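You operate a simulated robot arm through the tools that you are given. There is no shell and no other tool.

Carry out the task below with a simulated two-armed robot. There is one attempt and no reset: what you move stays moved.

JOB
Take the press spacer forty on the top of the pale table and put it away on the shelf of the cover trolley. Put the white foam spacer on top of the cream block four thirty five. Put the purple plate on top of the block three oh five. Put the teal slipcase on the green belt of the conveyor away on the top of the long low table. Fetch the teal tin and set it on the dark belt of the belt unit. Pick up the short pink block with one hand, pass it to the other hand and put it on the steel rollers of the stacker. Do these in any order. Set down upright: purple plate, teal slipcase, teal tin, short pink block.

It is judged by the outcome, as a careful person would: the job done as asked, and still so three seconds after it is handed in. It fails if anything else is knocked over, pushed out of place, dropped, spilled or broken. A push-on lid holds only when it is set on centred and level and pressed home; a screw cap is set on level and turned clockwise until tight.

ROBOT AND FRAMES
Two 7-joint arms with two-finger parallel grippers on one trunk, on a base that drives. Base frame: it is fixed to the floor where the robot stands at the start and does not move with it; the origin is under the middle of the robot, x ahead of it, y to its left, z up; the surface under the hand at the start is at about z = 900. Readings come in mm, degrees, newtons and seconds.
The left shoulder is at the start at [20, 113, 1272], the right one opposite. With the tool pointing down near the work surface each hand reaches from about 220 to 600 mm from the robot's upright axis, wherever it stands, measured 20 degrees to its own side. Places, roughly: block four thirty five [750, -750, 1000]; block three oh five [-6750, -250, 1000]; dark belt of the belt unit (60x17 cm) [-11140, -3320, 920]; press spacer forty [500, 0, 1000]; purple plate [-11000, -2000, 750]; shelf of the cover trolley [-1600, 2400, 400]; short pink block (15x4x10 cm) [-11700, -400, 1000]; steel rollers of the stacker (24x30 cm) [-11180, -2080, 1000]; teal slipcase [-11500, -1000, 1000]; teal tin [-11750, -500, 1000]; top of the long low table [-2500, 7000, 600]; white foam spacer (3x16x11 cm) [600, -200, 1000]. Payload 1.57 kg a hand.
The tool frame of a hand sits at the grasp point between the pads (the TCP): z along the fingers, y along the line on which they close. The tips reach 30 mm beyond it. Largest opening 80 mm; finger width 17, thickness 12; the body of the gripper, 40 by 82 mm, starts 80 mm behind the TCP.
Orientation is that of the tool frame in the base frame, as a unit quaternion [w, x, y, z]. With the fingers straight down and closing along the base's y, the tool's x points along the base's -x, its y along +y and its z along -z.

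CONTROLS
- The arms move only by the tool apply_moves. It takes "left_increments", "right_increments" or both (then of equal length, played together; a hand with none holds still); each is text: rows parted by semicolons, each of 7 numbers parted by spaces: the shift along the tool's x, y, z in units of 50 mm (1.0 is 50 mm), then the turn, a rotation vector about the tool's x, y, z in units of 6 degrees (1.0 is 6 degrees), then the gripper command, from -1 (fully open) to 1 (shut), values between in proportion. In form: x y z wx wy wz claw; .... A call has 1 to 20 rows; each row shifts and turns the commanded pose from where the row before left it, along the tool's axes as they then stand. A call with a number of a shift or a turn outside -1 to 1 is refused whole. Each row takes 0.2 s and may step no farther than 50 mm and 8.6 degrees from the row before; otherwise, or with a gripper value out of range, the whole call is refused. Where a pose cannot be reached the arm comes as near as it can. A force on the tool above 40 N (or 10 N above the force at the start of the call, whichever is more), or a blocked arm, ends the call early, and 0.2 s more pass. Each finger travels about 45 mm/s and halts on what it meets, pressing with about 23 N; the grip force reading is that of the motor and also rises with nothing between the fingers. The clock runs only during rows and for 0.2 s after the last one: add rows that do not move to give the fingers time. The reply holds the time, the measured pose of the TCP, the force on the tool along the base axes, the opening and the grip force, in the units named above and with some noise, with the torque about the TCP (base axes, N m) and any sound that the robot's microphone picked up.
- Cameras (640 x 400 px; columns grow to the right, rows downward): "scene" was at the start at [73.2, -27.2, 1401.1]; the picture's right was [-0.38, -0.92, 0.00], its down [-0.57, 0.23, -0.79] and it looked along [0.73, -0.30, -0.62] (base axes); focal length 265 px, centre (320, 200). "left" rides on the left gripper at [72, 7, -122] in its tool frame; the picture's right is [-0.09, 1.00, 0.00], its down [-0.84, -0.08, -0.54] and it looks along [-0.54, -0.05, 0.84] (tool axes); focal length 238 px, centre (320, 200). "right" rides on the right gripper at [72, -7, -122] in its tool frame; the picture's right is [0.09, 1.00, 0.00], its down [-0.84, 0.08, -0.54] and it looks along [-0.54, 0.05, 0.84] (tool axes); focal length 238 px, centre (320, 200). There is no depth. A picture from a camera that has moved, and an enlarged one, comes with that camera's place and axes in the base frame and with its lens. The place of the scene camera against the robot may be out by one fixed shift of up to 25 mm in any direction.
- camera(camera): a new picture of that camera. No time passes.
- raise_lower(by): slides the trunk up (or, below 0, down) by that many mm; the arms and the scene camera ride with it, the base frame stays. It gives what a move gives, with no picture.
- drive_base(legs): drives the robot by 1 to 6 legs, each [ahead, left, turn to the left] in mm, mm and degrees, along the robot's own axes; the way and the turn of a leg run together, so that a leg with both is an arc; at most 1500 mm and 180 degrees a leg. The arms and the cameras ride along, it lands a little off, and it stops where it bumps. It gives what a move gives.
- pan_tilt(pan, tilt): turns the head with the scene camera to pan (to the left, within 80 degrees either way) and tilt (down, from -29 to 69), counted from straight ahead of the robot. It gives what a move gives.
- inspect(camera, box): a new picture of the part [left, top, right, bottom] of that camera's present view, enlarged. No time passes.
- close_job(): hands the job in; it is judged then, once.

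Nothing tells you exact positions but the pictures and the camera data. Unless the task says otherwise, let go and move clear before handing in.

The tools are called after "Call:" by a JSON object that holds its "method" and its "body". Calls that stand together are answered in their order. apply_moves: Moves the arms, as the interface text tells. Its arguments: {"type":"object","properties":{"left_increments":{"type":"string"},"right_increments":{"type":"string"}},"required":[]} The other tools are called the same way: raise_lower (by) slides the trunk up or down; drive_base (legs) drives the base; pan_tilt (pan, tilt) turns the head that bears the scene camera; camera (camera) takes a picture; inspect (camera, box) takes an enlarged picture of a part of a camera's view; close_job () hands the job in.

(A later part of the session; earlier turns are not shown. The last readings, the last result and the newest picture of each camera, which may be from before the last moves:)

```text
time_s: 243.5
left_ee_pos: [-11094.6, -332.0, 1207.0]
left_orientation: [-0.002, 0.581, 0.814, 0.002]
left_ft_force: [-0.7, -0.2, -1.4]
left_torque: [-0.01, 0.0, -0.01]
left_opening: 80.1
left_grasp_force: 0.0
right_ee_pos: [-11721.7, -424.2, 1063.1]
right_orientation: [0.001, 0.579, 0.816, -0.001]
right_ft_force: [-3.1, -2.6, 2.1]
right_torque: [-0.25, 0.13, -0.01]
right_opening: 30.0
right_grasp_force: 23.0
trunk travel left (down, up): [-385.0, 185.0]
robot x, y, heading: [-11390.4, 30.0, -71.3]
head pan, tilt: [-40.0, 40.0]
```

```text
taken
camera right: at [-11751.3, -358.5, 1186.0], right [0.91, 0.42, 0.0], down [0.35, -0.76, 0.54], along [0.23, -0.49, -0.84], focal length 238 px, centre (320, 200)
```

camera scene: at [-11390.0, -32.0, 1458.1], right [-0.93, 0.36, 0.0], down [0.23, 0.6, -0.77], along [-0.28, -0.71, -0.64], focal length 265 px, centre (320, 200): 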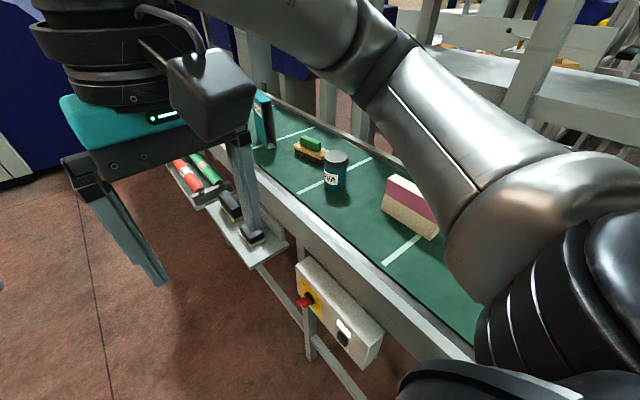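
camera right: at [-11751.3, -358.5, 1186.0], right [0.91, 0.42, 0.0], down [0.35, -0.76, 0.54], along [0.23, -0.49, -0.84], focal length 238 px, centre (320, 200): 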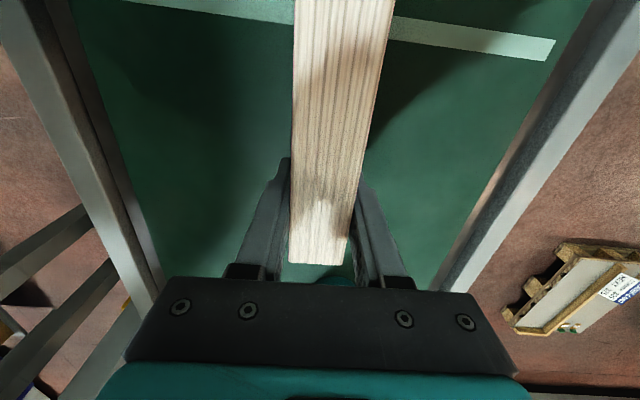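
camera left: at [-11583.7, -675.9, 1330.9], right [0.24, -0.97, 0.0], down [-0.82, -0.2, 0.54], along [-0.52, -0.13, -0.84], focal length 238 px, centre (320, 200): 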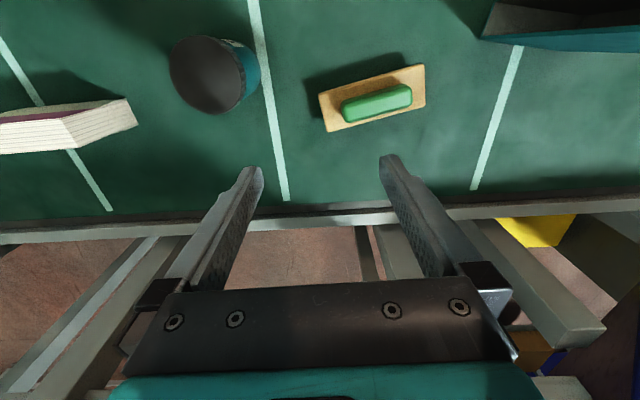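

Gripped at 30 mm. I lift slowly.

Call:
{"method": "apply_moves", "body": {"right_increments": "0 0 -0.1 0 0 0 1; 0 0 -0.2 0 0 0 1; 0 0 -0.3 0 0 0 1; 0 0 -0.4 0 0 0 1; 0 0 -0.4 0 0 0 1; 0 0 -0.4 0 0 0 1; 0 0 0 0 0 0 1"}}

Call:
{"method": "camera", "body": {"camera": "right"}}

Call:
{"method": "camera", "body": {"camera": "scene"}}

```text
time_s: 245.1
left_ee_pos: [-11094.5, -331.4, 1206.1]
left_orientation: [-0.002, 0.582, 0.813, 0.003]
left_ft_force: [-0.8, 1.0, -0.5]
left_torque: [0.0, 0.0, 0.0]
left_opening: 79.9
left_grasp_force: 0.2
right_ee_pos: [-11723.5, -422.3, 1153.7]
right_orientation: [-0.001, 0.579, 0.815, -0.002]
right_ft_force: [0.1, -0.4, -1.7]
right_torque: [-0.1, -0.01, -0.01]
right_opening: 30.0
right_grasp_force: 23.5
trunk travel left (down, up): [-385.0, 185.0]
robot x, y, heading: [-11391.0, 26.4, -71.4]
head pan, tilt: [-40.0, 40.0]
```

```text
taken
camera right: at [-11752.7, -357.6, 1276.4], right [0.91, 0.42, 0.0], down [0.35, -0.76, 0.54], along [0.22, -0.49, -0.84], focal length 238 px, centre (320, 200)
```

right: 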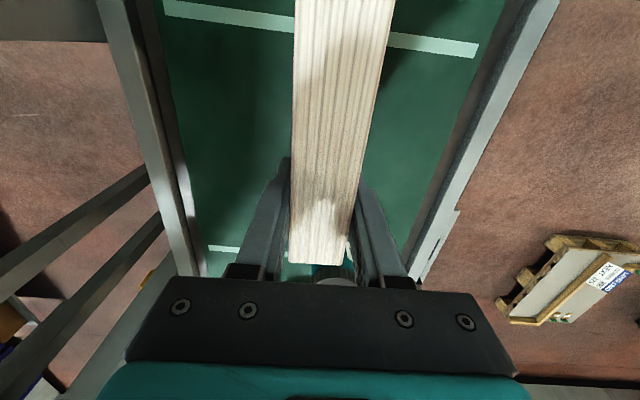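

```text
taken
camera scene: at [-11435.4, -54.1, 1458.1], right [-0.93, 0.36, 0.0], down [0.23, 0.6, -0.77], along [-0.28, -0.71, -0.64], focal length 265 px, centre (320, 200)
```

scene: 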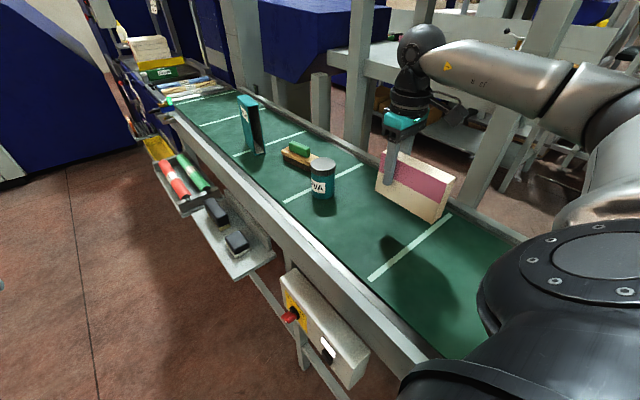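

The block is held level. I bring it out in front of the robot, while pitching the left hand to 40° and drawing it back for the pass.

Call:
{"method": "apply_moves", "body": {"right_increments": "0 0 -0.6 0 0 0 1; 0 0 -0.6 0 0 0 1; -0.32 0.876 0 0 0 0 1; -0.32 0.876 0 0 0 0 1; -0.32 0.876 0 0 0 0 1; -0.32 0.876 0 0 0 0 1; -0.32 0.876 0 0 0 0 1; -0.32 0.876 0 0 0 0 1; -0.32 0.876 0 0 0 0 1; -0.32 0.876 0 0 0 0 1; -0.32 0.876 0 0 0 0 1; 0 0 0 0 0 0 1; 0 0 0 0 0 0 1; 0 0 0 0 0 0 1", "left_increments": "0.7 0 0 0 0 0 -1; 0.7 0 0 0 0 0 -1; 0.7 0 0 0 0 0 -1; 0.7 0 0 0 0 0 -1; 0 0 0 0 -0.926 0 -1; 0 0 0 0 -0.926 0 -1; 0 0 0 0 -0.926 0 -1; 0 0 0 0 -0.926 0 -1; 0 0 0 0 -0.926 0 -1; 0 0 0 0 -0.926 0 -1; 0 0 0 0 -0.926 0 -1; 0 0 0 0 -0.926 0 -1; 0 0 0 0 -0.926 0 -1; 0 0 0 0 0 0 -1"}}

Call:
{"method": "camera", "body": {"camera": "left"}}

Call:
{"method": "pan_tilt", "body": {"pan": 0, "tilt": 40}}

Call:
{"method": "camera", "body": {"camera": "scene"}}

```text
time_s: 248.1
left_ee_pos: [-11114.5, -302.7, 1238.6]
left_orientation: [0.343, 0.529, 0.737, -0.245]
left_ft_force: [0.4, -1.0, 0.1]
left_torque: [0.0, 0.0, 0.0]
left_opening: 79.9
left_grasp_force: 0.1
left hand out of reach, approached as far as the arm can: row 8, 9, 10, 11, 12, 13
right_ee_pos: [-11304.4, -430.4, 1211.6]
right_orientation: [0.0, 0.577, 0.817, -0.001]
right_ft_force: [0.0, -0.6, -3.0]
right_torque: [-0.12, -0.07, 0.01]
right_opening: 29.7
right_grasp_force: 22.8
trunk travel left (down, up): [-385.0, 185.0]
robot x, y, heading: [-11390.8, 29.5, -71.1]
head pan, tilt: [-40.0, 40.0]
```

```text
taken
camera left: at [-11152.0, -168.6, 1263.9], right [0.96, 0.26, 0.07], down [-0.03, -0.14, 0.99], along [0.27, -0.95, -0.13], focal length 238 px, centre (320, 200)
```

left: 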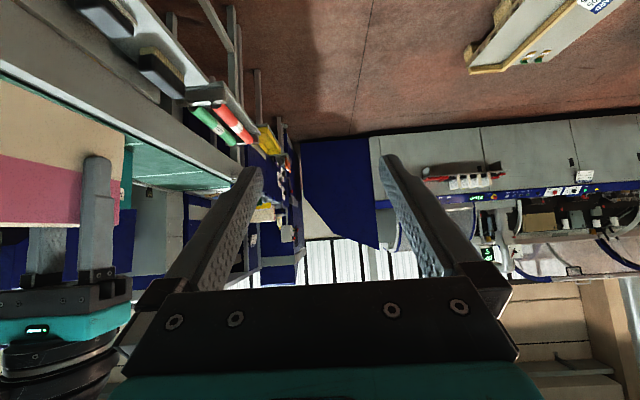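

```text
time_s: 249.2
left_ee_pos: [-11113.1, -302.7, 1239.2]
left_orientation: [0.342, 0.529, 0.738, -0.244]
left_ft_force: [0.2, -0.8, -1.1]
left_torque: [-0.01, 0.0, -0.04]
left_opening: 79.8
left_grasp_force: 0.0
right_ee_pos: [-11305.7, -429.9, 1211.4]
right_orientation: [0.0, 0.577, 0.817, -0.001]
right_ft_force: [-0.1, 0.5, -3.7]
right_torque: [-0.11, -0.01, -0.03]
right_opening: 29.9
right_grasp_force: 22.6
trunk travel left (down, up): [-385.0, 185.0]
robot x, y, heading: [-11390.4, 26.3, -71.4]
head pan, tilt: [0.0, 40.0]
```

```text
taken
camera scene: at [-11377.1, -55.3, 1458.1], right [-0.95, -0.32, 0.0], down [-0.21, 0.61, -0.77], along [0.25, -0.73, -0.64], focal length 265 px, centre (320, 200)
```

scene: 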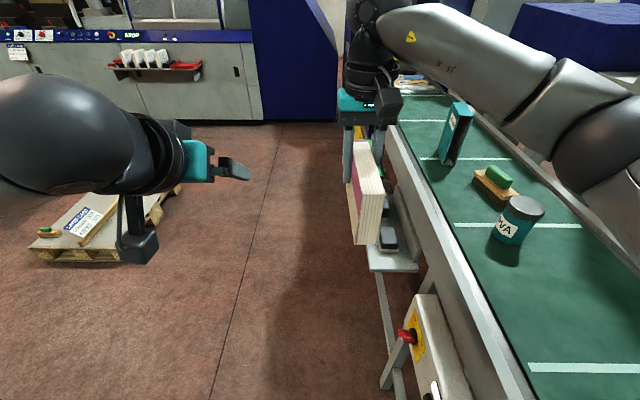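

Both hands need a bit more room in front. I lower the block and push it farther ahead, and lower and draw back the left hand, then check before engaging.

Call:
{"method": "apply_moves", "body": {"right_increments": "-0.6 0 0 0 0 0 1; -0.6 0 0 0 0 0 1; 0 0 0.75 0 0 0 1; 0 0 0.75 0 0 0 1; 0 0 0.75 0 0 0 1; 0 0 0.75 0 0 0 1; 0 0 0 0 0 0 1; 0 0 0 0 0 0 1", "left_increments": "0 0 0 0 0 0 -1; 0.574 0 0.498 0 0 0 -1; 0.574 0 0.498 0 0 0 -1; 0.574 0 0.498 0 0 0 -1; 0.574 0 0.498 0 0 0 -1; 0.574 0 0.498 0 0 0 -1; 0.328 0 -0.378 0 0 0 -1; 0.328 0 -0.378 0 0 0 -1"}}

Call:
{"method": "camera", "body": {"camera": "left"}}

Call:
{"method": "camera", "body": {"camera": "scene"}}

```text
time_s: 251.0
left_ee_pos: [-11127.0, -261.1, 1050.1]
left_orientation: [0.343, 0.529, 0.737, -0.246]
left_ft_force: [0.3, 0.0, 0.0]
left_torque: [0.03, 0.0, 0.0]
left_opening: 79.9
left_grasp_force: 0.1
left hand out of reach, approached as far as the arm can: row 2
right_ee_pos: [-11283.0, -482.9, 1061.4]
right_orientation: [0.0, 0.577, 0.817, 0.0]
right_ft_force: [0.6, 0.0, -2.8]
right_torque: [-0.13, -0.01, 0.01]
right_opening: 29.8
right_grasp_force: 23.4
trunk travel left (down, up): [-385.0, 185.0]
robot x, y, heading: [-11392.8, 27.6, -71.1]
head pan, tilt: [0.0, 40.0]
```

```text
taken
camera left: at [-11165.1, -125.5, 1074.3], right [0.96, 0.26, 0.07], down [-0.03, -0.14, 0.99], along [0.27, -0.95, -0.13], focal length 238 px, centre (320, 200)
```

left: 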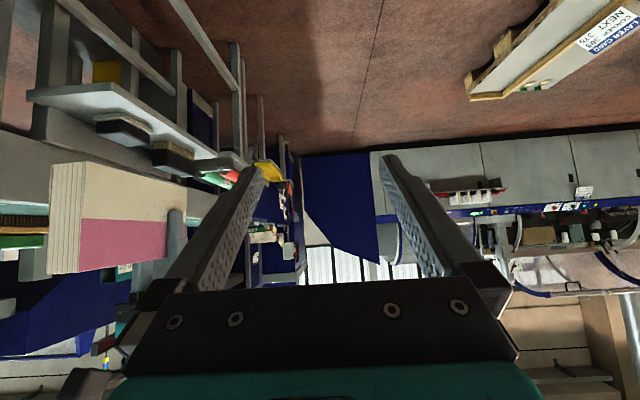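

```text
taken
camera scene: at [-11377.1, -55.0, 1458.2], right [-0.95, -0.32, 0.0], down [-0.21, 0.61, -0.77], along [0.25, -0.73, -0.64], focal length 265 px, centre (320, 200)
```

scene: 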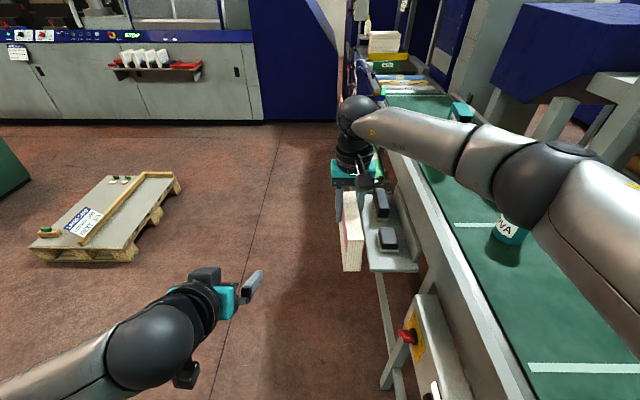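

The geometry fits: the block's near end is 45 mm ahead of the left hand's plane. I slide the left hand sideways in line with the block.

Call:
{"method": "apply_moves", "body": {"left_increments": "0.066 0 -0.076 0 0 0 -1; 0 -0.8 0 0 0 0 -1; 0 -0.9 0 0 0 0 -1; 0 -0.9 0 0 0 0 -1; 0 -0.9 0 0 0 0 -1; 0 -0.9 0 0 0 0 -1; 0 0 0 0 0 0 -1"}}

Call:
{"method": "camera", "body": {"camera": "left"}}

Call:
{"method": "camera", "body": {"camera": "scene"}}

```text
time_s: 252.6
left_ee_pos: [-11326.6, -325.9, 1048.5]
left_orientation: [0.36, 0.53, 0.732, -0.234]
left_ft_force: [-0.2, 0.1, -0.7]
left_torque: [0.0, -0.02, -0.01]
left_opening: 79.8
left_grasp_force: 0.0
right_ee_pos: [-11282.8, -482.7, 1061.9]
right_orientation: [0.0, 0.576, 0.818, -0.001]
right_ft_force: [-0.7, 0.0, -3.4]
right_torque: [-0.13, -0.07, 0.02]
right_opening: 30.1
right_grasp_force: 23.0
trunk travel left (down, up): [-385.0, 185.0]
robot x, y, heading: [-11394.2, 26.8, -71.3]
head pan, tilt: [0.0, 40.0]
```

```text
taken
camera left: at [-11366.2, -191.6, 1070.9], right [0.96, 0.27, 0.11], down [-0.07, -0.14, 0.99], along [0.28, -0.95, -0.12], focal length 238 px, centre (320, 200)
```

left: 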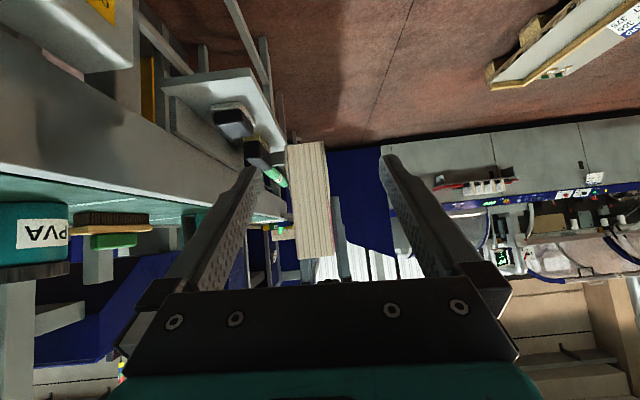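

```text
taken
camera scene: at [-11377.0, -55.1, 1458.1], right [-0.95, -0.32, 0.0], down [-0.21, 0.61, -0.77], along [0.25, -0.73, -0.64], focal length 265 px, centre (320, 200)
```

scene: 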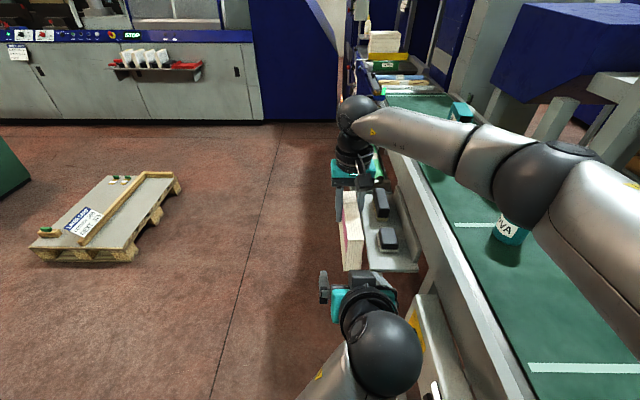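

Nearly in line. I correct a 2° roll and 8 mm sideways, and advance half the way, then look.

Call:
{"method": "apply_moves", "body": {"left_increments": "0 -0.17 0 0.245 0 -0.28 -1; 0 0 0 0 0 0 -1; -0.259 0 0.298 0 0 0 -1; -0.259 0 0.298 0 0 0 -1; 0 0 0 0 0 0 -1"}}

Call:
{"method": "camera", "body": {"camera": "left"}}

Call:
{"method": "inspect", "body": {"camera": "scene", "box": [290, 80, 450, 340]}}

Call:
{"method": "camera", "body": {"camera": "right"}}

```text
time_s: 254.0
left_ee_pos: [-11301.5, -348.9, 1012.7]
left_orientation: [0.354, 0.545, 0.731, -0.208]
left_ft_force: [-0.4, 0.3, 0.3]
left_torque: [0.01, -0.01, -0.01]
left_opening: 80.1
left_grasp_force: 0.2
right_ee_pos: [-11282.2, -484.0, 1062.8]
right_orientation: [0.003, 0.578, 0.816, -0.002]
right_ft_force: [0.9, -0.7, -2.2]
right_torque: [-0.11, -0.07, -0.04]
right_opening: 29.7
right_grasp_force: 23.2
trunk travel left (down, up): [-385.0, 185.0]
robot x, y, heading: [-11392.6, 29.4, -71.5]
head pan, tilt: [0.0, 40.0]
stopped in row 5 (left hand): the arm was blocked; the commanded pose is now the measured one
```

```text
taken
camera left: at [-11340.6, -214.7, 1042.1], right [0.95, 0.26, 0.15], down [-0.1, -0.19, 0.98], along [0.28, -0.95, -0.16], focal length 238 px, centre (320, 200)
```

left: 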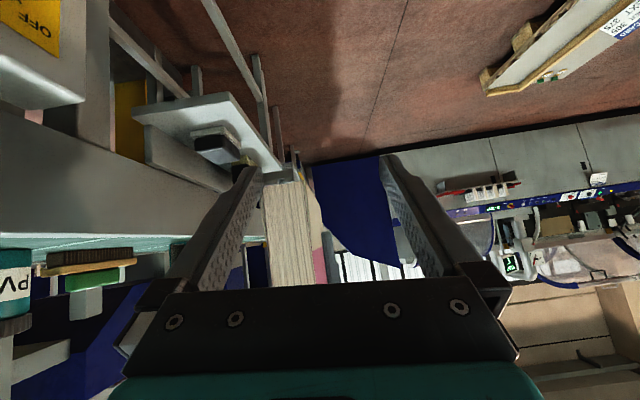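

```text
1.54 times, centred on (370, 210) of scene
camera zoom: at [-11376.9, -55.3, 1458.1], right [-0.95, -0.32, 0.0], down [-0.21, 0.61, -0.77], along [0.25, -0.73, -0.64], focal length 407 px, centre (243, 185)
```

zoom: 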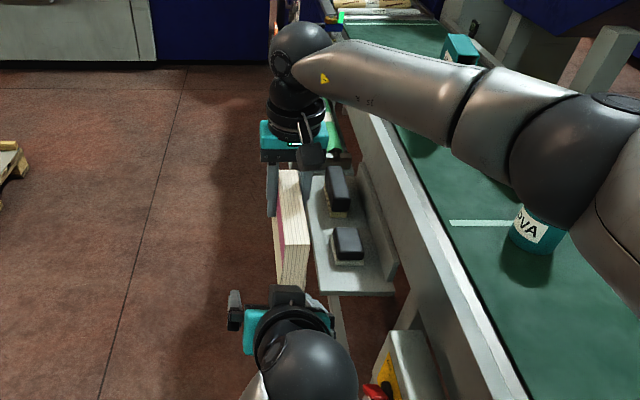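

```text
taken
camera right: at [-11311.6, -417.8, 1185.0], right [0.91, 0.42, 0.0], down [0.35, -0.76, 0.55], along [0.23, -0.5, -0.84], focal length 238 px, centre (320, 200)
```

right: 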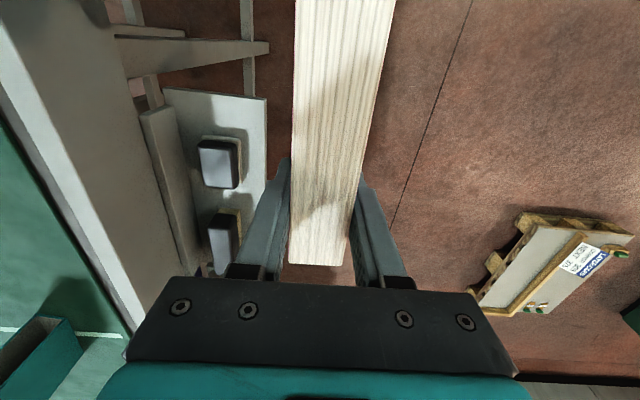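

The left arm got blocked reaching across the body. I withdraw it, and instead turn the block about 24° so its near end points toward the left shoulder, which suits both arms.

Call:
{"method": "apply_moves", "body": {"left_increments": "0.3 0 -0.35 0 0 0 -1; 0.3 0 -0.35 0 0 0 -1; -0.2 0.5 -0.1 0 0 0 -1; 0 0.75 -0.1 0 0 0 -1; 0 0.75 0 0 0 0 -1; 0 0.75 0 0 0 0 -1; 0 0 0 0 0 0 -1"}}

Call:
{"method": "camera", "body": {"camera": "scene"}}

```text
time_s: 254.8
left_ee_pos: [-11278.0, -342.4, 1064.9]
left_orientation: [0.415, 0.526, 0.705, -0.233]
left_ft_force: [-0.2, 0.3, 0.1]
left_torque: [-0.01, 0.06, -0.07]
left_opening: 79.8
left_grasp_force: 0.0
right_ee_pos: [-11281.5, -486.3, 1065.2]
right_orientation: [0.007, 0.579, 0.815, -0.003]
right_ft_force: [1.3, -2.2, -4.0]
right_torque: [-0.18, -0.07, -0.06]
right_opening: 30.1
right_grasp_force: 22.5
trunk travel left (down, up): [-385.0, 185.0]
robot x, y, heading: [-11390.3, 28.7, -71.1]
head pan, tilt: [0.0, 40.0]
stopped in row 3 (left hand): the arm was blocked; the commanded pose is now the measured one
```

```text
taken
camera scene: at [-11376.6, -55.2, 1458.1], right [-0.95, -0.32, 0.0], down [-0.21, 0.61, -0.77], along [0.25, -0.73, -0.64], focal length 265 px, centre (320, 200)
```

scene: 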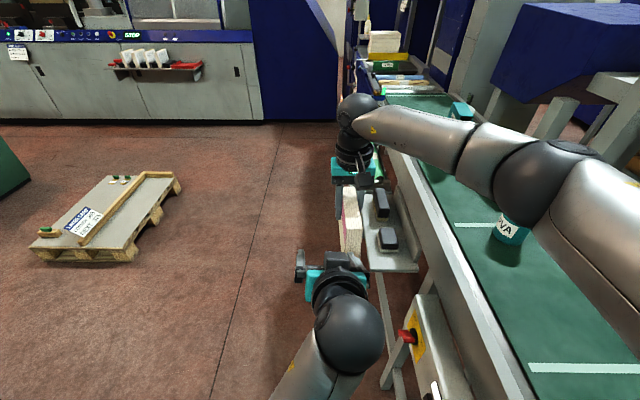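

The left fingers are partly around the block's near end, so I move the block forward with the right hand first, out of the left fingers.

Call:
{"method": "apply_moves", "body": {"right_increments": "-0.4 0 0 0 0 0 1; -0.4 0 0 0 0 0 1; 0 0 0 0 0 0 1"}}

Call:
{"method": "camera", "body": {"camera": "left"}}

Call:
{"method": "camera", "body": {"camera": "right"}}

```text
time_s: 255.6
left_ee_pos: [-11278.2, -342.7, 1064.9]
left_orientation: [0.416, 0.525, 0.706, -0.232]
left_ft_force: [0.5, -0.3, -0.1]
left_torque: [-0.01, -0.02, 0.02]
left_opening: 79.8
left_grasp_force: 0.0
right_ee_pos: [-11266.6, -525.6, 1065.1]
right_orientation: [0.007, 0.579, 0.815, -0.001]
right_ft_force: [0.3, -0.3, -2.6]
right_torque: [-0.1, -0.02, 0.0]
right_opening: 29.7
right_grasp_force: 22.7
trunk travel left (down, up): [-385.0, 185.0]
robot x, y, heading: [-11390.8, 30.6, -71.3]
head pan, tilt: [0.0, 40.0]
```

```text
taken
camera left: at [-11321.1, -207.2, 1073.6], right [0.94, 0.29, 0.18], down [-0.17, -0.07, 0.98], along [0.3, -0.95, -0.02], focal length 238 px, centre (320, 200)
```

left: 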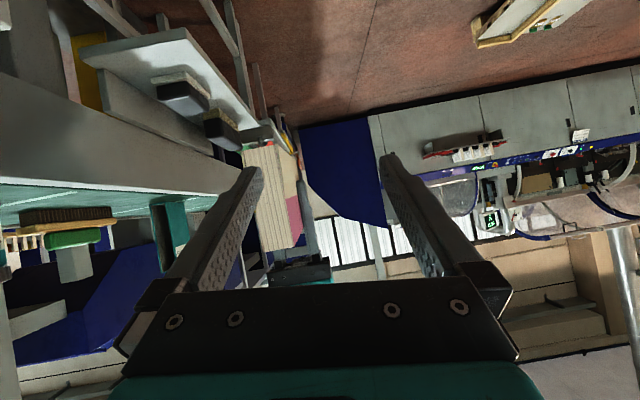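

```text
taken
camera right: at [-11297.4, -458.3, 1186.9], right [0.91, 0.42, 0.0], down [0.34, -0.76, 0.55], along [0.23, -0.5, -0.83], focal length 238 px, centre (320, 200)
```

right: 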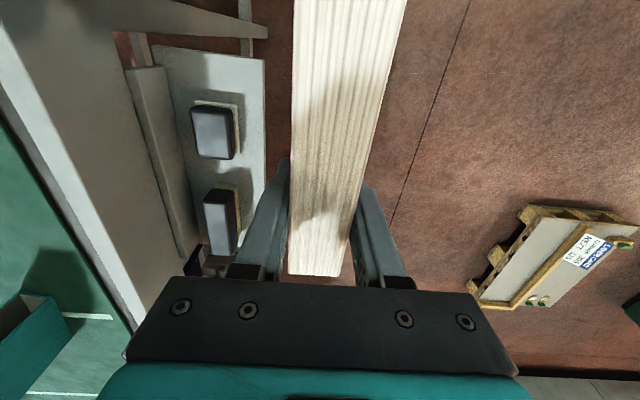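

Free now. I move the left hand to its own side and turn it to the new approach heading (24° inward, pitch 41°).

Call:
{"method": "apply_moves", "body": {"left_increments": "0 0.7 0 0 0 0 -1; 0 0.7 0 0 0 0 -1; 0 0.7 0 0 0 0 -1; 0 0.3 0 0.67 0.17 0.29 -1; 0 0 0 0.67 0.17 0.29 -1; 0 0 0 0.67 0.17 0.29 -1; 0 0 0 0.67 0.17 0.29 -1; 0 0 0 0.67 0.17 0.29 -1; 0 0 0 0.67 0.17 0.29 -1; 0 0 0 0 0 0 -1"}}

Call:
{"method": "apply_moves", "body": {"right_increments": "0 0 0 0 0 0.8 1; 0 0 0 0 0 0.8 1; 0 0 0 0 0 0.8 1; 0 0 0 0 0 0.8 1; 0 0 0 0 0 0.8 1; 0 0 0 0 0 0 1"}}

Call:
{"method": "camera", "body": {"camera": "left"}}

Call:
{"method": "camera", "body": {"camera": "scene"}}

```text
time_s: 257.8
left_ee_pos: [-11166.4, -301.8, 1077.7]
left_orientation: [0.278, 0.673, 0.612, -0.308]
left_ft_force: [0.3, 0.5, -0.4]
left_torque: [0.01, -0.02, 0.0]
left_opening: 79.8
left_grasp_force: 0.1
right_ee_pos: [-11266.9, -526.3, 1066.2]
right_orientation: [0.007, 0.58, 0.815, -0.002]
right_ft_force: [0.6, -0.5, -1.7]
right_torque: [-0.1, -0.04, -0.01]
right_opening: 29.7
right_grasp_force: 22.8
trunk travel left (down, up): [-385.0, 185.0]
robot x, y, heading: [-11388.2, 27.3, -71.3]
head pan, tilt: [0.0, 40.0]
```

```text
time_s: 259.2
left_ee_pos: [-11165.9, -302.4, 1077.9]
left_orientation: [0.277, 0.673, 0.612, -0.308]
left_ft_force: [1.5, 0.3, -0.3]
left_torque: [0.03, 0.02, -0.03]
left_opening: 79.7
left_grasp_force: 0.1
right_ee_pos: [-11267.1, -525.1, 1066.2]
right_orientation: [0.006, 0.736, 0.677, -0.001]
right_ft_force: [0.3, 0.1, -2.9]
right_torque: [-0.13, 0.03, 0.0]
right_opening: 29.7
right_grasp_force: 22.9
trunk travel left (down, up): [-385.0, 185.0]
robot x, y, heading: [-11390.6, 25.5, -71.6]
head pan, tilt: [0.0, 40.0]
```

```text
taken
camera left: at [-11145.5, -163.3, 1104.6], right [0.99, -0.16, 0.07], down [-0.09, -0.13, 0.99], along [-0.14, -0.98, -0.14], focal length 238 px, centre (320, 200)
```

left: 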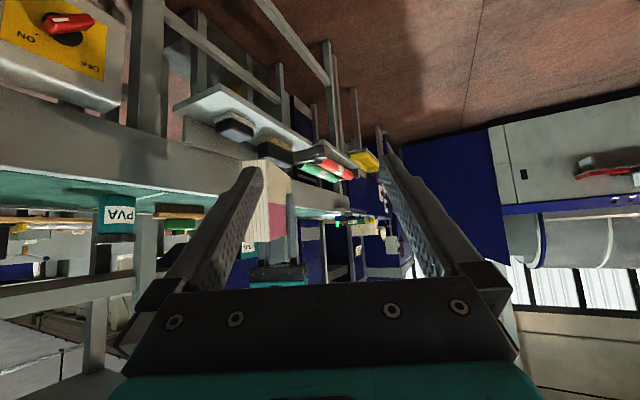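

```text
taken
camera scene: at [-11377.0, -55.4, 1458.1], right [-0.95, -0.32, 0.0], down [-0.21, 0.61, -0.77], along [0.25, -0.73, -0.64], focal length 265 px, centre (320, 200)
```

scene: 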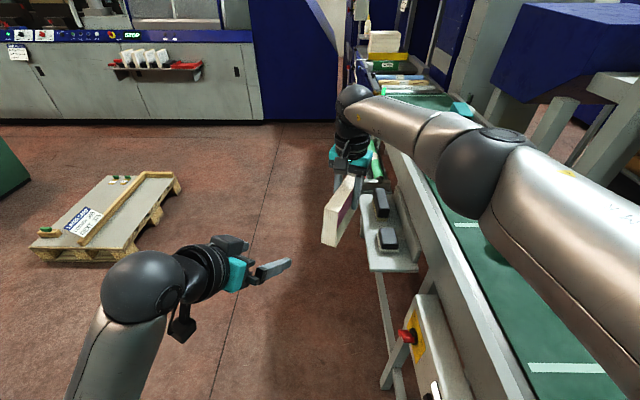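

Both are parallel now. I slide the left hand sideways in line with the block again and look.

Call:
{"method": "apply_moves", "body": {"left_increments": "0 -0.81 0 0 0 0 -1; 0 -0.81 0 0 0 0 -1; 0 0 0 0 0 0 -1"}}

Call:
{"method": "camera", "body": {"camera": "left"}}

```text
time_s: 260.0
left_ee_pos: [-11245.8, -292.5, 1077.6]
left_orientation: [0.278, 0.673, 0.613, -0.308]
left_ft_force: [0.0, -0.4, -0.7]
left_torque: [0.01, -0.01, -0.02]
left_opening: 79.9
left_grasp_force: 0.1
right_ee_pos: [-11268.1, -524.5, 1065.1]
right_orientation: [0.007, 0.736, 0.677, 0.0]
right_ft_force: [0.4, -0.5, -3.2]
right_torque: [-0.09, -0.03, 0.0]
right_opening: 30.1
right_grasp_force: 22.7
trunk travel left (down, up): [-385.0, 185.0]
robot x, y, heading: [-11392.6, 28.3, -71.4]
head pan, tilt: [0.0, 40.0]
```

```text
taken
camera left: at [-11225.7, -153.1, 1104.5], right [0.99, -0.15, 0.07], down [-0.09, -0.13, 0.99], along [-0.14, -0.98, -0.14], focal length 238 px, centre (320, 200)
```

left: 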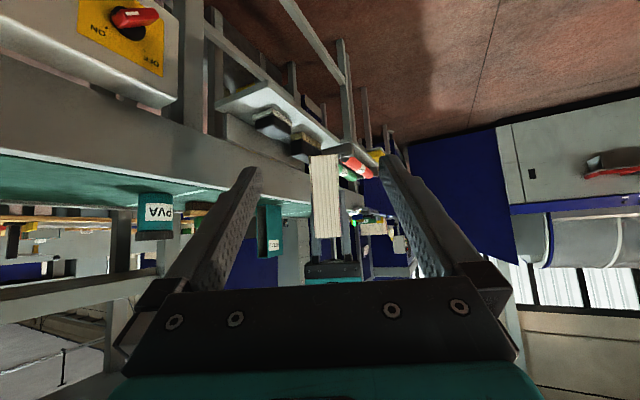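

In line. The block is tilted about 8° (near end high), so I level it with the right hand's pitch, and advance the left hand half way.

Call:
{"method": "apply_moves", "body": {"right_increments": "0 0 0 0 -0.67 0 1; 0 0 0 0 -0.67 0 1; 0 0 0 0 0 0 1; 0 0 0 0 0 0 1; 0 0 0 0 0 0 1", "left_increments": "0 0 0 0 0 0 -1; 0 0 0 0 0 0 -1; -0.438 0 0.633 0 0 0 -1; -0.438 0 0.633 0 0 0 -1; 0 0 0 0 0 0 -1"}}

Call:
{"method": "camera", "body": {"camera": "left"}}

Call:
{"method": "inspect", "body": {"camera": "scene", "box": [240, 80, 440, 300]}}

```text
time_s: 261.2
left_ee_pos: [-11253.2, -366.9, 1069.9]
left_orientation: [0.277, 0.674, 0.612, -0.308]
left_ft_force: [-1.0, -0.3, 0.1]
left_torque: [-0.03, 0.0, -0.02]
left_opening: 79.8
left_grasp_force: 0.0
right_ee_pos: [-11268.8, -524.7, 1067.7]
right_orientation: [0.055, 0.734, 0.675, -0.052]
right_ft_force: [0.0, 0.0, -3.9]
right_torque: [-0.14, 0.0, -0.02]
right_opening: 29.7
right_grasp_force: 22.7
trunk travel left (down, up): [-385.0, 185.0]
robot x, y, heading: [-11391.7, 29.3, -71.3]
head pan, tilt: [0.0, 40.0]
```

```text
taken
camera left: at [-11232.7, -229.3, 1096.2], right [0.99, -0.16, 0.07], down [-0.09, -0.13, 0.99], along [-0.14, -0.98, -0.14], focal length 238 px, centre (320, 200)
```

left: 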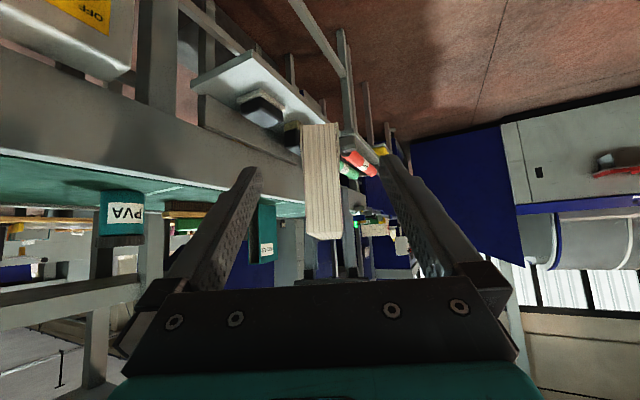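

```text
1.82 times, centred on (340, 190) of scene
camera zoom: at [-11376.9, -55.1, 1458.1], right [-0.95, -0.32, 0.0], down [-0.21, 0.61, -0.77], along [0.25, -0.73, -0.64], focal length 481 px, centre (284, 218)
```

zoom: 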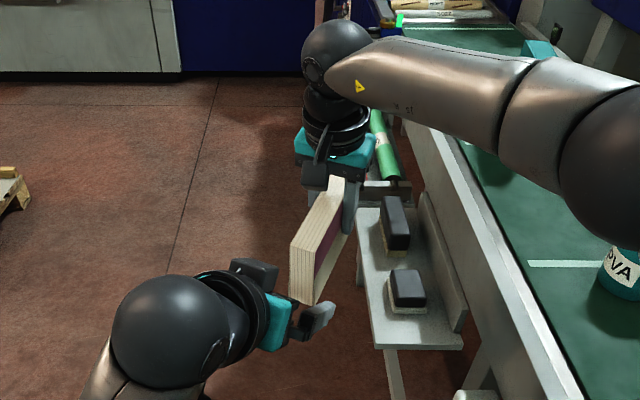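

Aligned. I advance the rest and close the left fingers on the block.

Call:
{"method": "apply_moves", "body": {"left_increments": "-0.438 0 0.633 0 0 0 -1; -0.438 0 0.633 0 0 0 -1; 0 0 0 0 0 0 -1"}}

Call:
{"method": "camera", "body": {"camera": "left"}}

Call:
{"method": "inspect", "body": {"camera": "scene", "box": [240, 80, 440, 300]}}

```text
time_s: 262.0
left_ee_pos: [-11261.6, -442.1, 1061.8]
left_orientation: [0.277, 0.674, 0.611, -0.309]
left_ft_force: [-0.1, -0.7, 0.1]
left_torque: [0.0, 0.01, 0.03]
left_opening: 79.7
left_grasp_force: 0.0
right_ee_pos: [-11268.2, -523.9, 1066.1]
right_orientation: [0.055, 0.734, 0.675, -0.052]
right_ft_force: [-0.1, 0.7, -2.6]
right_torque: [-0.14, 0.02, 0.01]
right_opening: 30.1
right_grasp_force: 23.0
trunk travel left (down, up): [-385.0, 185.0]
robot x, y, heading: [-11387.3, 25.9, -71.7]
head pan, tilt: [0.0, 40.0]
```

```text
taken
camera left: at [-11240.6, -304.3, 1087.8], right [0.99, -0.16, 0.07], down [-0.09, -0.13, 0.99], along [-0.15, -0.98, -0.14], focal length 238 px, centre (320, 200)
```

left: 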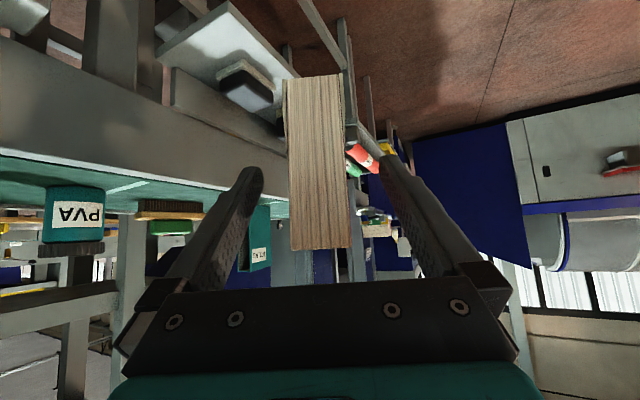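

```text
1.82 times, centred on (340, 190) of scene
camera zoom: at [-11376.9, -55.1, 1458.1], right [-0.95, -0.32, 0.0], down [-0.21, 0.61, -0.77], along [0.25, -0.73, -0.64], focal length 481 px, centre (284, 218)
```

zoom: 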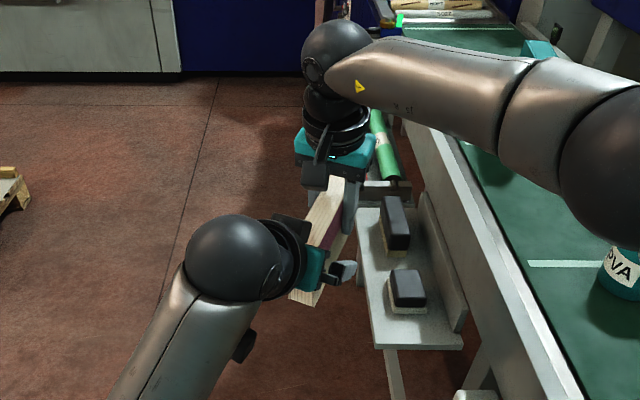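

The left fingers straddle the block's near end. I close them.

Call:
{"method": "apply_moves", "body": {"left_increments": "0 0 0 0 0 0 0; 0 0 0 0 0 0 0.5; 0 0 0 0 0 0 1; 0 0 0 0 0 0 1; 0 0 0 0 0 0 1; 0 0 0 0 0 0 1; 0 0 0 0 0 0 1"}}

Call:
{"method": "camera", "body": {"camera": "left"}}

```text
time_s: 263.6
left_ee_pos: [-11261.5, -442.7, 1060.8]
left_orientation: [0.279, 0.672, 0.613, -0.308]
left_ft_force: [0.0, 1.1, 0.1]
left_torque: [-0.51, -1.07, 0.64]
left_opening: 30.2
left_grasp_force: 23.0
right_ee_pos: [-11268.8, -524.6, 1067.0]
right_orientation: [0.055, 0.734, 0.675, -0.052]
right_ft_force: [-0.1, 0.7, -2.4]
right_torque: [0.45, 1.07, -0.59]
right_opening: 29.8
right_grasp_force: 22.6
trunk travel left (down, up): [-385.0, 185.0]
robot x, y, heading: [-11387.9, 28.8, -71.4]
head pan, tilt: [0.0, 40.0]
```

```text
taken
camera left: at [-11240.2, -304.2, 1087.8], right [0.99, -0.15, 0.07], down [-0.09, -0.13, 0.99], along [-0.14, -0.98, -0.14], focal length 238 px, centre (320, 200)
```

left: 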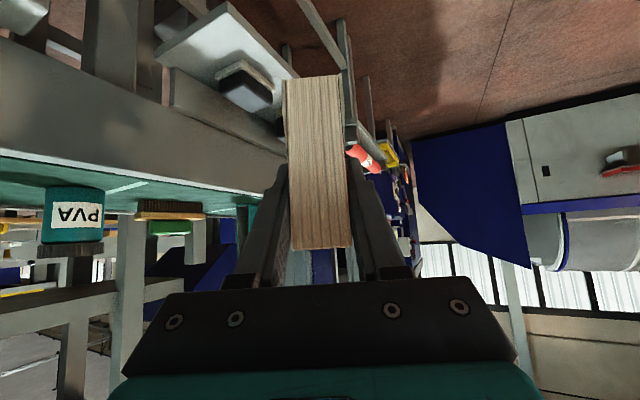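

Both hands hold it. The right hand lets go and rises.

Call:
{"method": "apply_moves", "body": {"right_increments": "0 0 0 0 0 0 0; 0 0 0 0 0 0 -1; 0 0 0 0 0 0 -1; 0 0 0 0 0 0 -1; 0 0 0 0 0 0 -1; 0 0 -0.3 0 0 0 -1; 0 0 -0.6 0 0 0 -1; 0 0 -0.9 0 0 0 -1; 0 0 -0.9 0 0 0 -1; 0 0 0 0 0 0 -1"}}

Call:
{"method": "camera", "body": {"camera": "scene"}}

Call:
{"method": "camera", "body": {"camera": "right"}}

Call:
{"method": "camera", "body": {"camera": "left"}}

```text
time_s: 265.8
left_ee_pos: [-11260.1, -442.8, 1061.0]
left_orientation: [0.278, 0.672, 0.613, -0.308]
left_ft_force: [-0.1, 0.1, -0.8]
left_torque: [0.17, -0.05, -0.03]
left_opening: 29.9
left_grasp_force: 23.1
right_ee_pos: [-11265.3, -503.3, 1200.3]
right_orientation: [0.055, 0.734, 0.675, -0.052]
right_ft_force: [-0.1, -0.1, 0.0]
right_torque: [0.02, -0.01, 0.0]
right_opening: 80.0
right_grasp_force: 0.0
trunk travel left (down, up): [-385.0, 185.0]
robot x, y, heading: [-11391.6, 30.3, -71.3]
head pan, tilt: [0.0, 40.0]
```

```text
taken
camera scene: at [-11377.0, -55.7, 1458.0], right [-0.95, -0.32, 0.0], down [-0.21, 0.61, -0.77], along [0.25, -0.73, -0.64], focal length 265 px, centre (320, 200)
```

scene: 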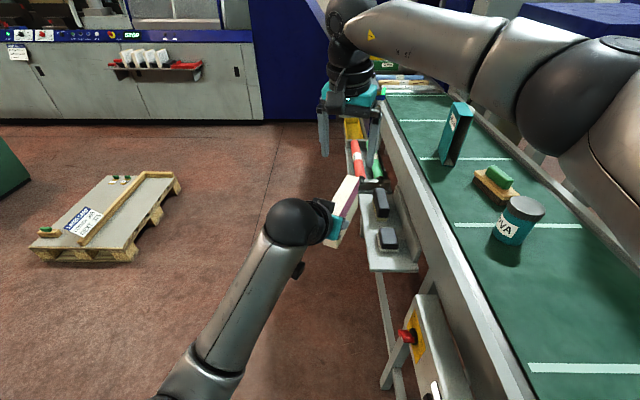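

```text
taken
camera right: at [-11265.1, -412.5, 1310.5], right [1.0, 0.01, 0.0], down [0.01, -0.75, 0.66], along [0.0, -0.66, -0.75], focal length 238 px, centre (320, 200)
```

right: 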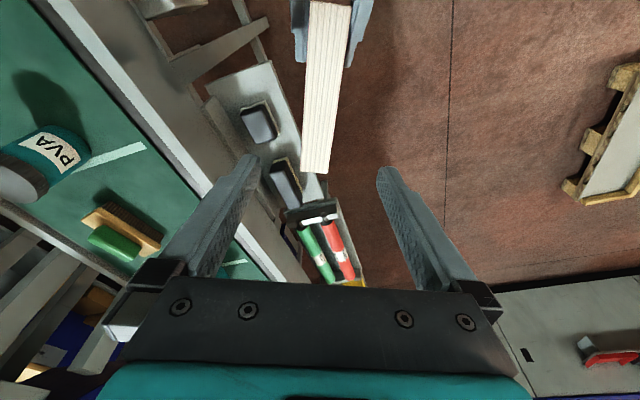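

```text
taken
camera left: at [-11240.6, -304.4, 1087.7], right [0.99, -0.16, 0.07], down [-0.09, -0.13, 0.99], along [-0.14, -0.98, -0.14], focal length 238 px, centre (320, 200)
```

left: 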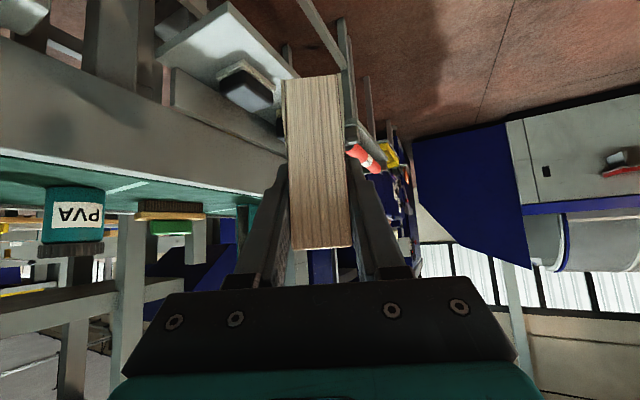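

The left hand now holds the pink block alone. Next I take the PVA tin with the right hand: I move the base a little ahead, staying clear of the control box and trays, and straighten the right hand.

Call:
{"method": "apply_moves", "body": {"right_increments": "0 0 -0.8 0 0.67 0 -1; 0 0 -0.8 0 0.67 0 -1; 0 0 0 0 0 -0.8 -1; 0 0 0 0 0 -0.8 -1; 0 0 0 0 0 -0.8 -1; 0 0 0 0 0 -0.8 -1; 0 0 0 0 0 -0.8 -1; 0 0 0 0 0 0 -1"}}

Call:
{"method": "drive_base", "body": {"legs": [[140, 50, 0]]}}

Call:
{"method": "camera", "body": {"camera": "right"}}

Call:
{"method": "pan_tilt", "body": {"pan": -40, "tilt": 40}}

Call:
{"method": "camera", "body": {"camera": "scene"}}

```text
time_s: 267.6
left_ee_pos: [-11262.5, -442.5, 1060.6]
left_orientation: [0.279, 0.672, 0.612, -0.309]
left_ft_force: [-0.2, -0.1, 1.2]
left_torque: [0.11, -0.06, 0.0]
left_opening: 29.7
left_grasp_force: 23.2
right_ee_pos: [-11267.9, -494.2, 1280.1]
right_orientation: [0.007, 0.578, 0.816, -0.002]
right_ft_force: [-0.1, 0.2, -0.3]
right_torque: [-0.02, -0.01, 0.03]
right_opening: 79.8
right_grasp_force: 0.1
trunk travel left (down, up): [-385.0, 185.0]
robot x, y, heading: [-11392.7, 30.5, -71.3]
head pan, tilt: [0.0, 40.0]
```

```text
time_s: 268.9
left_ee_pos: [-11165.1, -560.7, 1060.8]
left_orientation: [0.277, 0.672, 0.614, -0.307]
left_ft_force: [0.4, -0.1, 0.2]
left_torque: [0.17, -0.01, 0.0]
left_opening: 30.1
left_grasp_force: 22.7
right_ee_pos: [-11171.4, -613.7, 1279.0]
right_orientation: [0.007, 0.577, 0.817, -0.001]
right_ft_force: [0.1, 0.0, 0.2]
right_torque: [0.0, 0.03, 0.03]
right_opening: 79.9
right_grasp_force: 0.0
trunk travel left (down, up): [-385.0, 185.0]
robot x, y, heading: [-11297.7, -84.6, -71.2]
head pan, tilt: [0.0, 40.0]
```

```text
taken
camera right: at [-11201.6, -545.6, 1399.5], right [0.91, 0.42, 0.0], down [0.35, -0.76, 0.55], along [0.23, -0.5, -0.83], focal length 238 px, centre (320, 200)
```

right: 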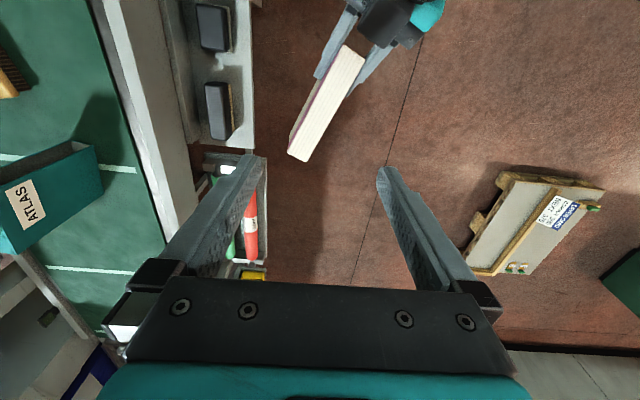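

```text
time_s: 270.0
left_ee_pos: [-11164.6, -559.8, 1062.3]
left_orientation: [0.278, 0.672, 0.613, -0.308]
left_ft_force: [-0.6, -0.4, -0.2]
left_torque: [0.13, -0.03, 0.03]
left_opening: 30.0
left_grasp_force: 22.8
right_ee_pos: [-11171.8, -612.2, 1279.1]
right_orientation: [0.008, 0.576, 0.817, -0.002]
right_ft_force: [0.2, 0.0, -0.6]
right_torque: [0.01, -0.01, -0.04]
right_opening: 80.1
right_grasp_force: 0.1
trunk travel left (down, up): [-385.0, 185.0]
robot x, y, heading: [-11297.4, -86.1, -70.9]
head pan, tilt: [-40.0, 40.0]
```

```text
taken
camera scene: at [-11341.1, -172.5, 1458.1], right [-0.93, 0.36, 0.0], down [0.23, 0.6, -0.77], along [-0.27, -0.72, -0.64], focal length 265 px, centre (320, 200)
```

scene: 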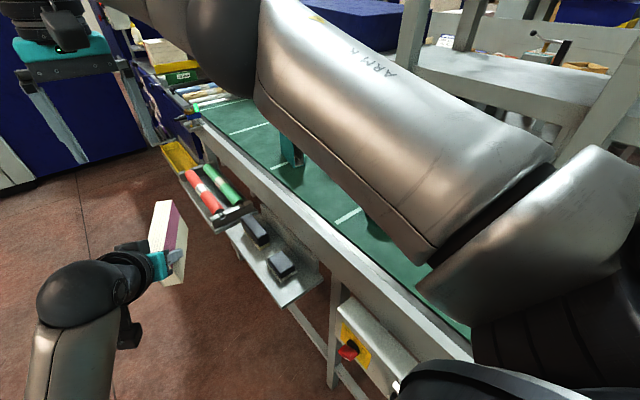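

Call:
{"method": "apply_moves", "body": {"right_increments": "0.376 -0.866 0 0 0 0 -1; 0.376 -0.866 0 0 0 0 -1; 0.376 -0.866 0 0 0 0 -1; 0.376 -0.866 0 0 0 0 -1; 0.376 -0.866 0 0 0 0 -1; 0.376 -0.866 0 0 0 0 -1; 0.376 -0.866 0 0 0 0 -1; 0.376 -0.866 0 0 0 0 -1; 0 0 0.9 0 0 0 -1; 0 0 0.9 0 0 0 -1; 0 0 0 0 0 0 -1"}}

Call:
{"method": "camera", "body": {"camera": "right"}}

```text
time_s: 272.4
left_ee_pos: [-11165.4, -559.9, 1059.2]
left_orientation: [0.278, 0.671, 0.614, -0.308]
left_ft_force: [0.1, 0.0, -0.7]
left_torque: [0.16, -0.03, -0.01]
left_opening: 30.0
left_grasp_force: 22.9
right_ee_pos: [-11546.0, -590.2, 1184.0]
right_orientation: [0.007, 0.577, 0.816, -0.002]
right_ft_force: [-0.1, -0.2, 0.3]
right_torque: [0.03, -0.01, 0.0]
right_opening: 80.1
right_grasp_force: 0.1
trunk travel left (down, up): [-385.0, 185.0]
robot x, y, heading: [-11296.2, -86.1, -70.8]
head pan, tilt: [-40.0, 40.0]
```

```text
taken
camera right: at [-11576.8, -522.6, 1305.1], right [0.91, 0.42, 0.0], down [0.35, -0.76, 0.55], along [0.24, -0.5, -0.83], focal length 238 px, centre (320, 200)
```

right: 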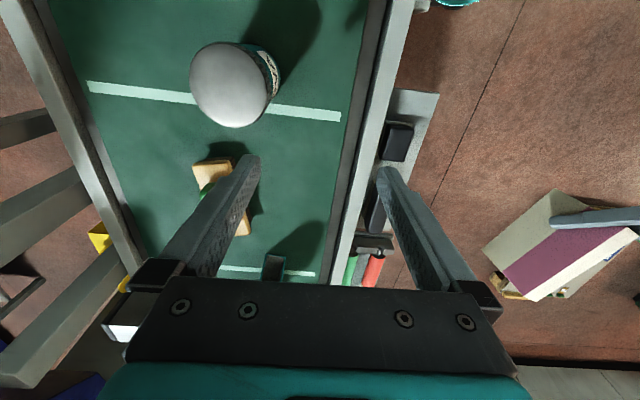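

Call:
{"method": "inspect", "body": {"camera": "right", "box": [160, 20, 320, 150]}}

```text
3.08 times, centred on (240, 85) of right
camera zoom: at [-11576.8, -522.6, 1305.1], right [0.91, 0.42, 0.0], down [0.35, -0.76, 0.55], along [0.24, -0.5, -0.83], focal length 733 px, centre (566, 554)
```

zoom: 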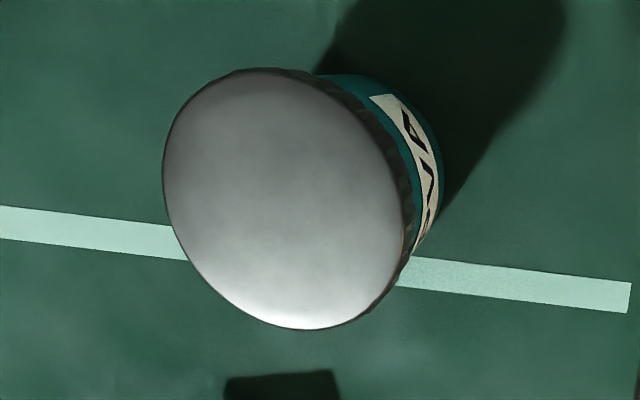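

Call:
{"method": "apply_moves", "body": {"right_increments": "0.37 -0.8 0 0 0 0 -1; 0.36 -0.81 0 0 0 0 -1; 0 0 0.8 0 0 0 -1; 0 0 0 0 0 0 -1"}}

Call:
{"method": "camera", "body": {"camera": "right"}}

```text
time_s: 273.4
left_ee_pos: [-11165.2, -560.2, 1061.5]
left_orientation: [0.278, 0.672, 0.614, -0.307]
left_ft_force: [-0.2, -0.7, 0.1]
left_torque: [0.13, 0.0, 0.01]
left_opening: 30.2
left_grasp_force: 22.8
right_ee_pos: [-11615.8, -569.0, 1142.3]
right_orientation: [0.006, 0.578, 0.816, -0.004]
right_ft_force: [-0.1, 0.2, 0.2]
right_torque: [-0.03, -0.02, -0.02]
right_opening: 80.1
right_grasp_force: 0.0
right hand out of reach, approached as far as the arm can: row 2
trunk travel left (down, up): [-385.0, 185.0]
robot x, y, heading: [-11298.1, -89.0, -71.1]
head pan, tilt: [-40.0, 40.0]
```

```text
taken
camera right: at [-11645.5, -500.9, 1263.2], right [0.91, 0.42, 0.0], down [0.35, -0.76, 0.55], along [0.23, -0.5, -0.83], focal length 238 px, centre (320, 200)
```

right: 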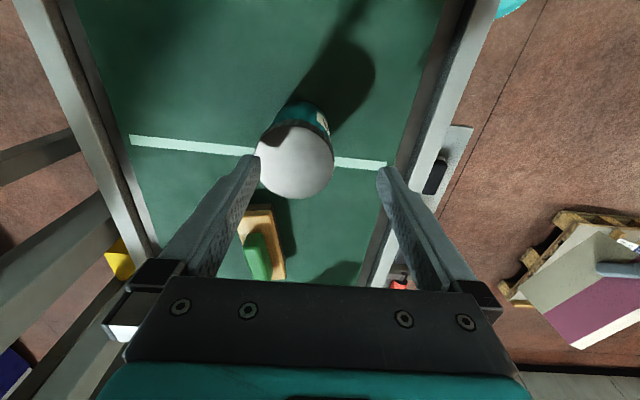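

Call:
{"method": "drive_base", "body": {"legs": [[8, -20, 0]]}}

Call:
{"method": "camera", "body": {"camera": "right"}}

```text
time_s: 274.2
left_ee_pos: [-11182.5, -574.4, 1061.3]
left_orientation: [0.279, 0.671, 0.614, -0.307]
left_ft_force: [-0.5, -0.3, -0.3]
left_torque: [0.14, -0.01, 0.05]
left_opening: 30.0
left_grasp_force: 23.4
right_ee_pos: [-11631.4, -584.0, 1142.5]
right_orientation: [0.007, 0.579, 0.815, -0.003]
right_ft_force: [0.2, -0.3, 1.2]
right_torque: [0.01, -0.01, 0.0]
right_opening: 80.1
right_grasp_force: 0.2
trunk travel left (down, up): [-385.0, 185.0]
robot x, y, heading: [-11313.1, -105.5, -71.2]
head pan, tilt: [-40.0, 40.0]
```

```text
taken
camera right: at [-11662.2, -516.3, 1262.8], right [0.91, 0.42, 0.0], down [0.35, -0.76, 0.55], along [0.23, -0.5, -0.83], focal length 238 px, centre (320, 200)
```

right: 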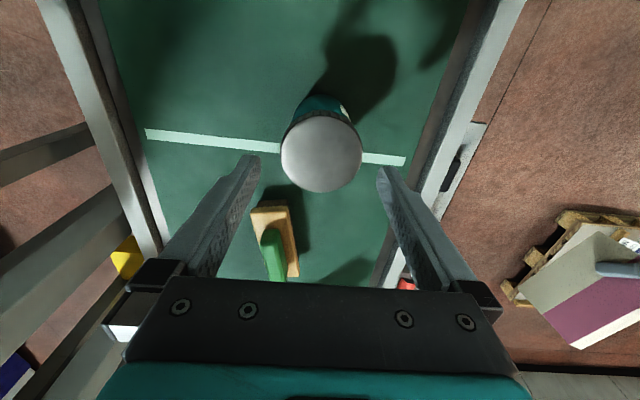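

Centred over the tin. I descend to z≈1037 and close on it.

Call:
{"method": "apply_moves", "body": {"right_increments": "0 0.04 0.5 0 0 0 -1; 0 0 0.5 0 0 0 -1; 0 0 0.5 0 0 0 -1; 0 0 0.4 0 0 0 -1; 0 0 0.2 0 0 0 -1; 0 0 0 0 0 0 0.1; 0 0 0 0 0 0 0.6; 0 0 0 0 0 0 1; 0 0 0 0 0 0 1; 0 0 0 0 0 0 1; 0 0 0 0 0 0 1"}}

Call:
{"method": "camera", "body": {"camera": "right"}}

```text
time_s: 276.6
left_ee_pos: [-11182.3, -573.9, 1060.4]
left_orientation: [0.278, 0.671, 0.615, -0.307]
left_ft_force: [0.4, -1.1, 0.3]
left_torque: [0.11, 0.0, 0.01]
left_opening: 29.8
left_grasp_force: 23.4
right_ee_pos: [-11627.8, -583.5, 1036.7]
right_orientation: [0.007, 0.578, 0.816, -0.003]
right_ft_force: [-2.5, -0.7, -0.5]
right_torque: [-0.04, -0.01, 0.03]
right_opening: 62.7
right_grasp_force: 23.1
trunk travel left (down, up): [-385.0, 185.0]
robot x, y, heading: [-11313.2, -100.7, -71.1]
head pan, tilt: [-40.0, 40.0]
```

```text
taken
camera right: at [-11657.4, -515.9, 1157.6], right [0.91, 0.42, 0.0], down [0.35, -0.76, 0.55], along [0.23, -0.5, -0.83], focal length 238 px, centre (320, 200)
```

right: 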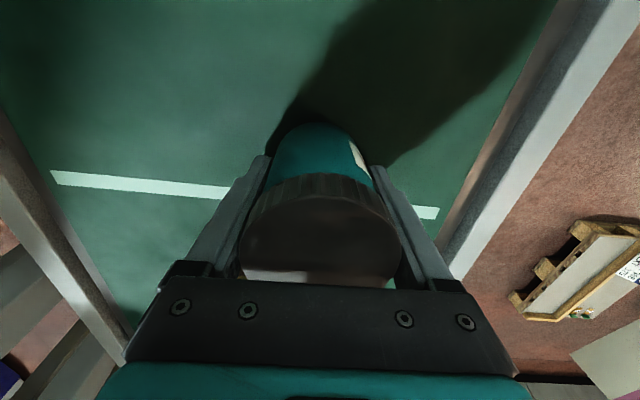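

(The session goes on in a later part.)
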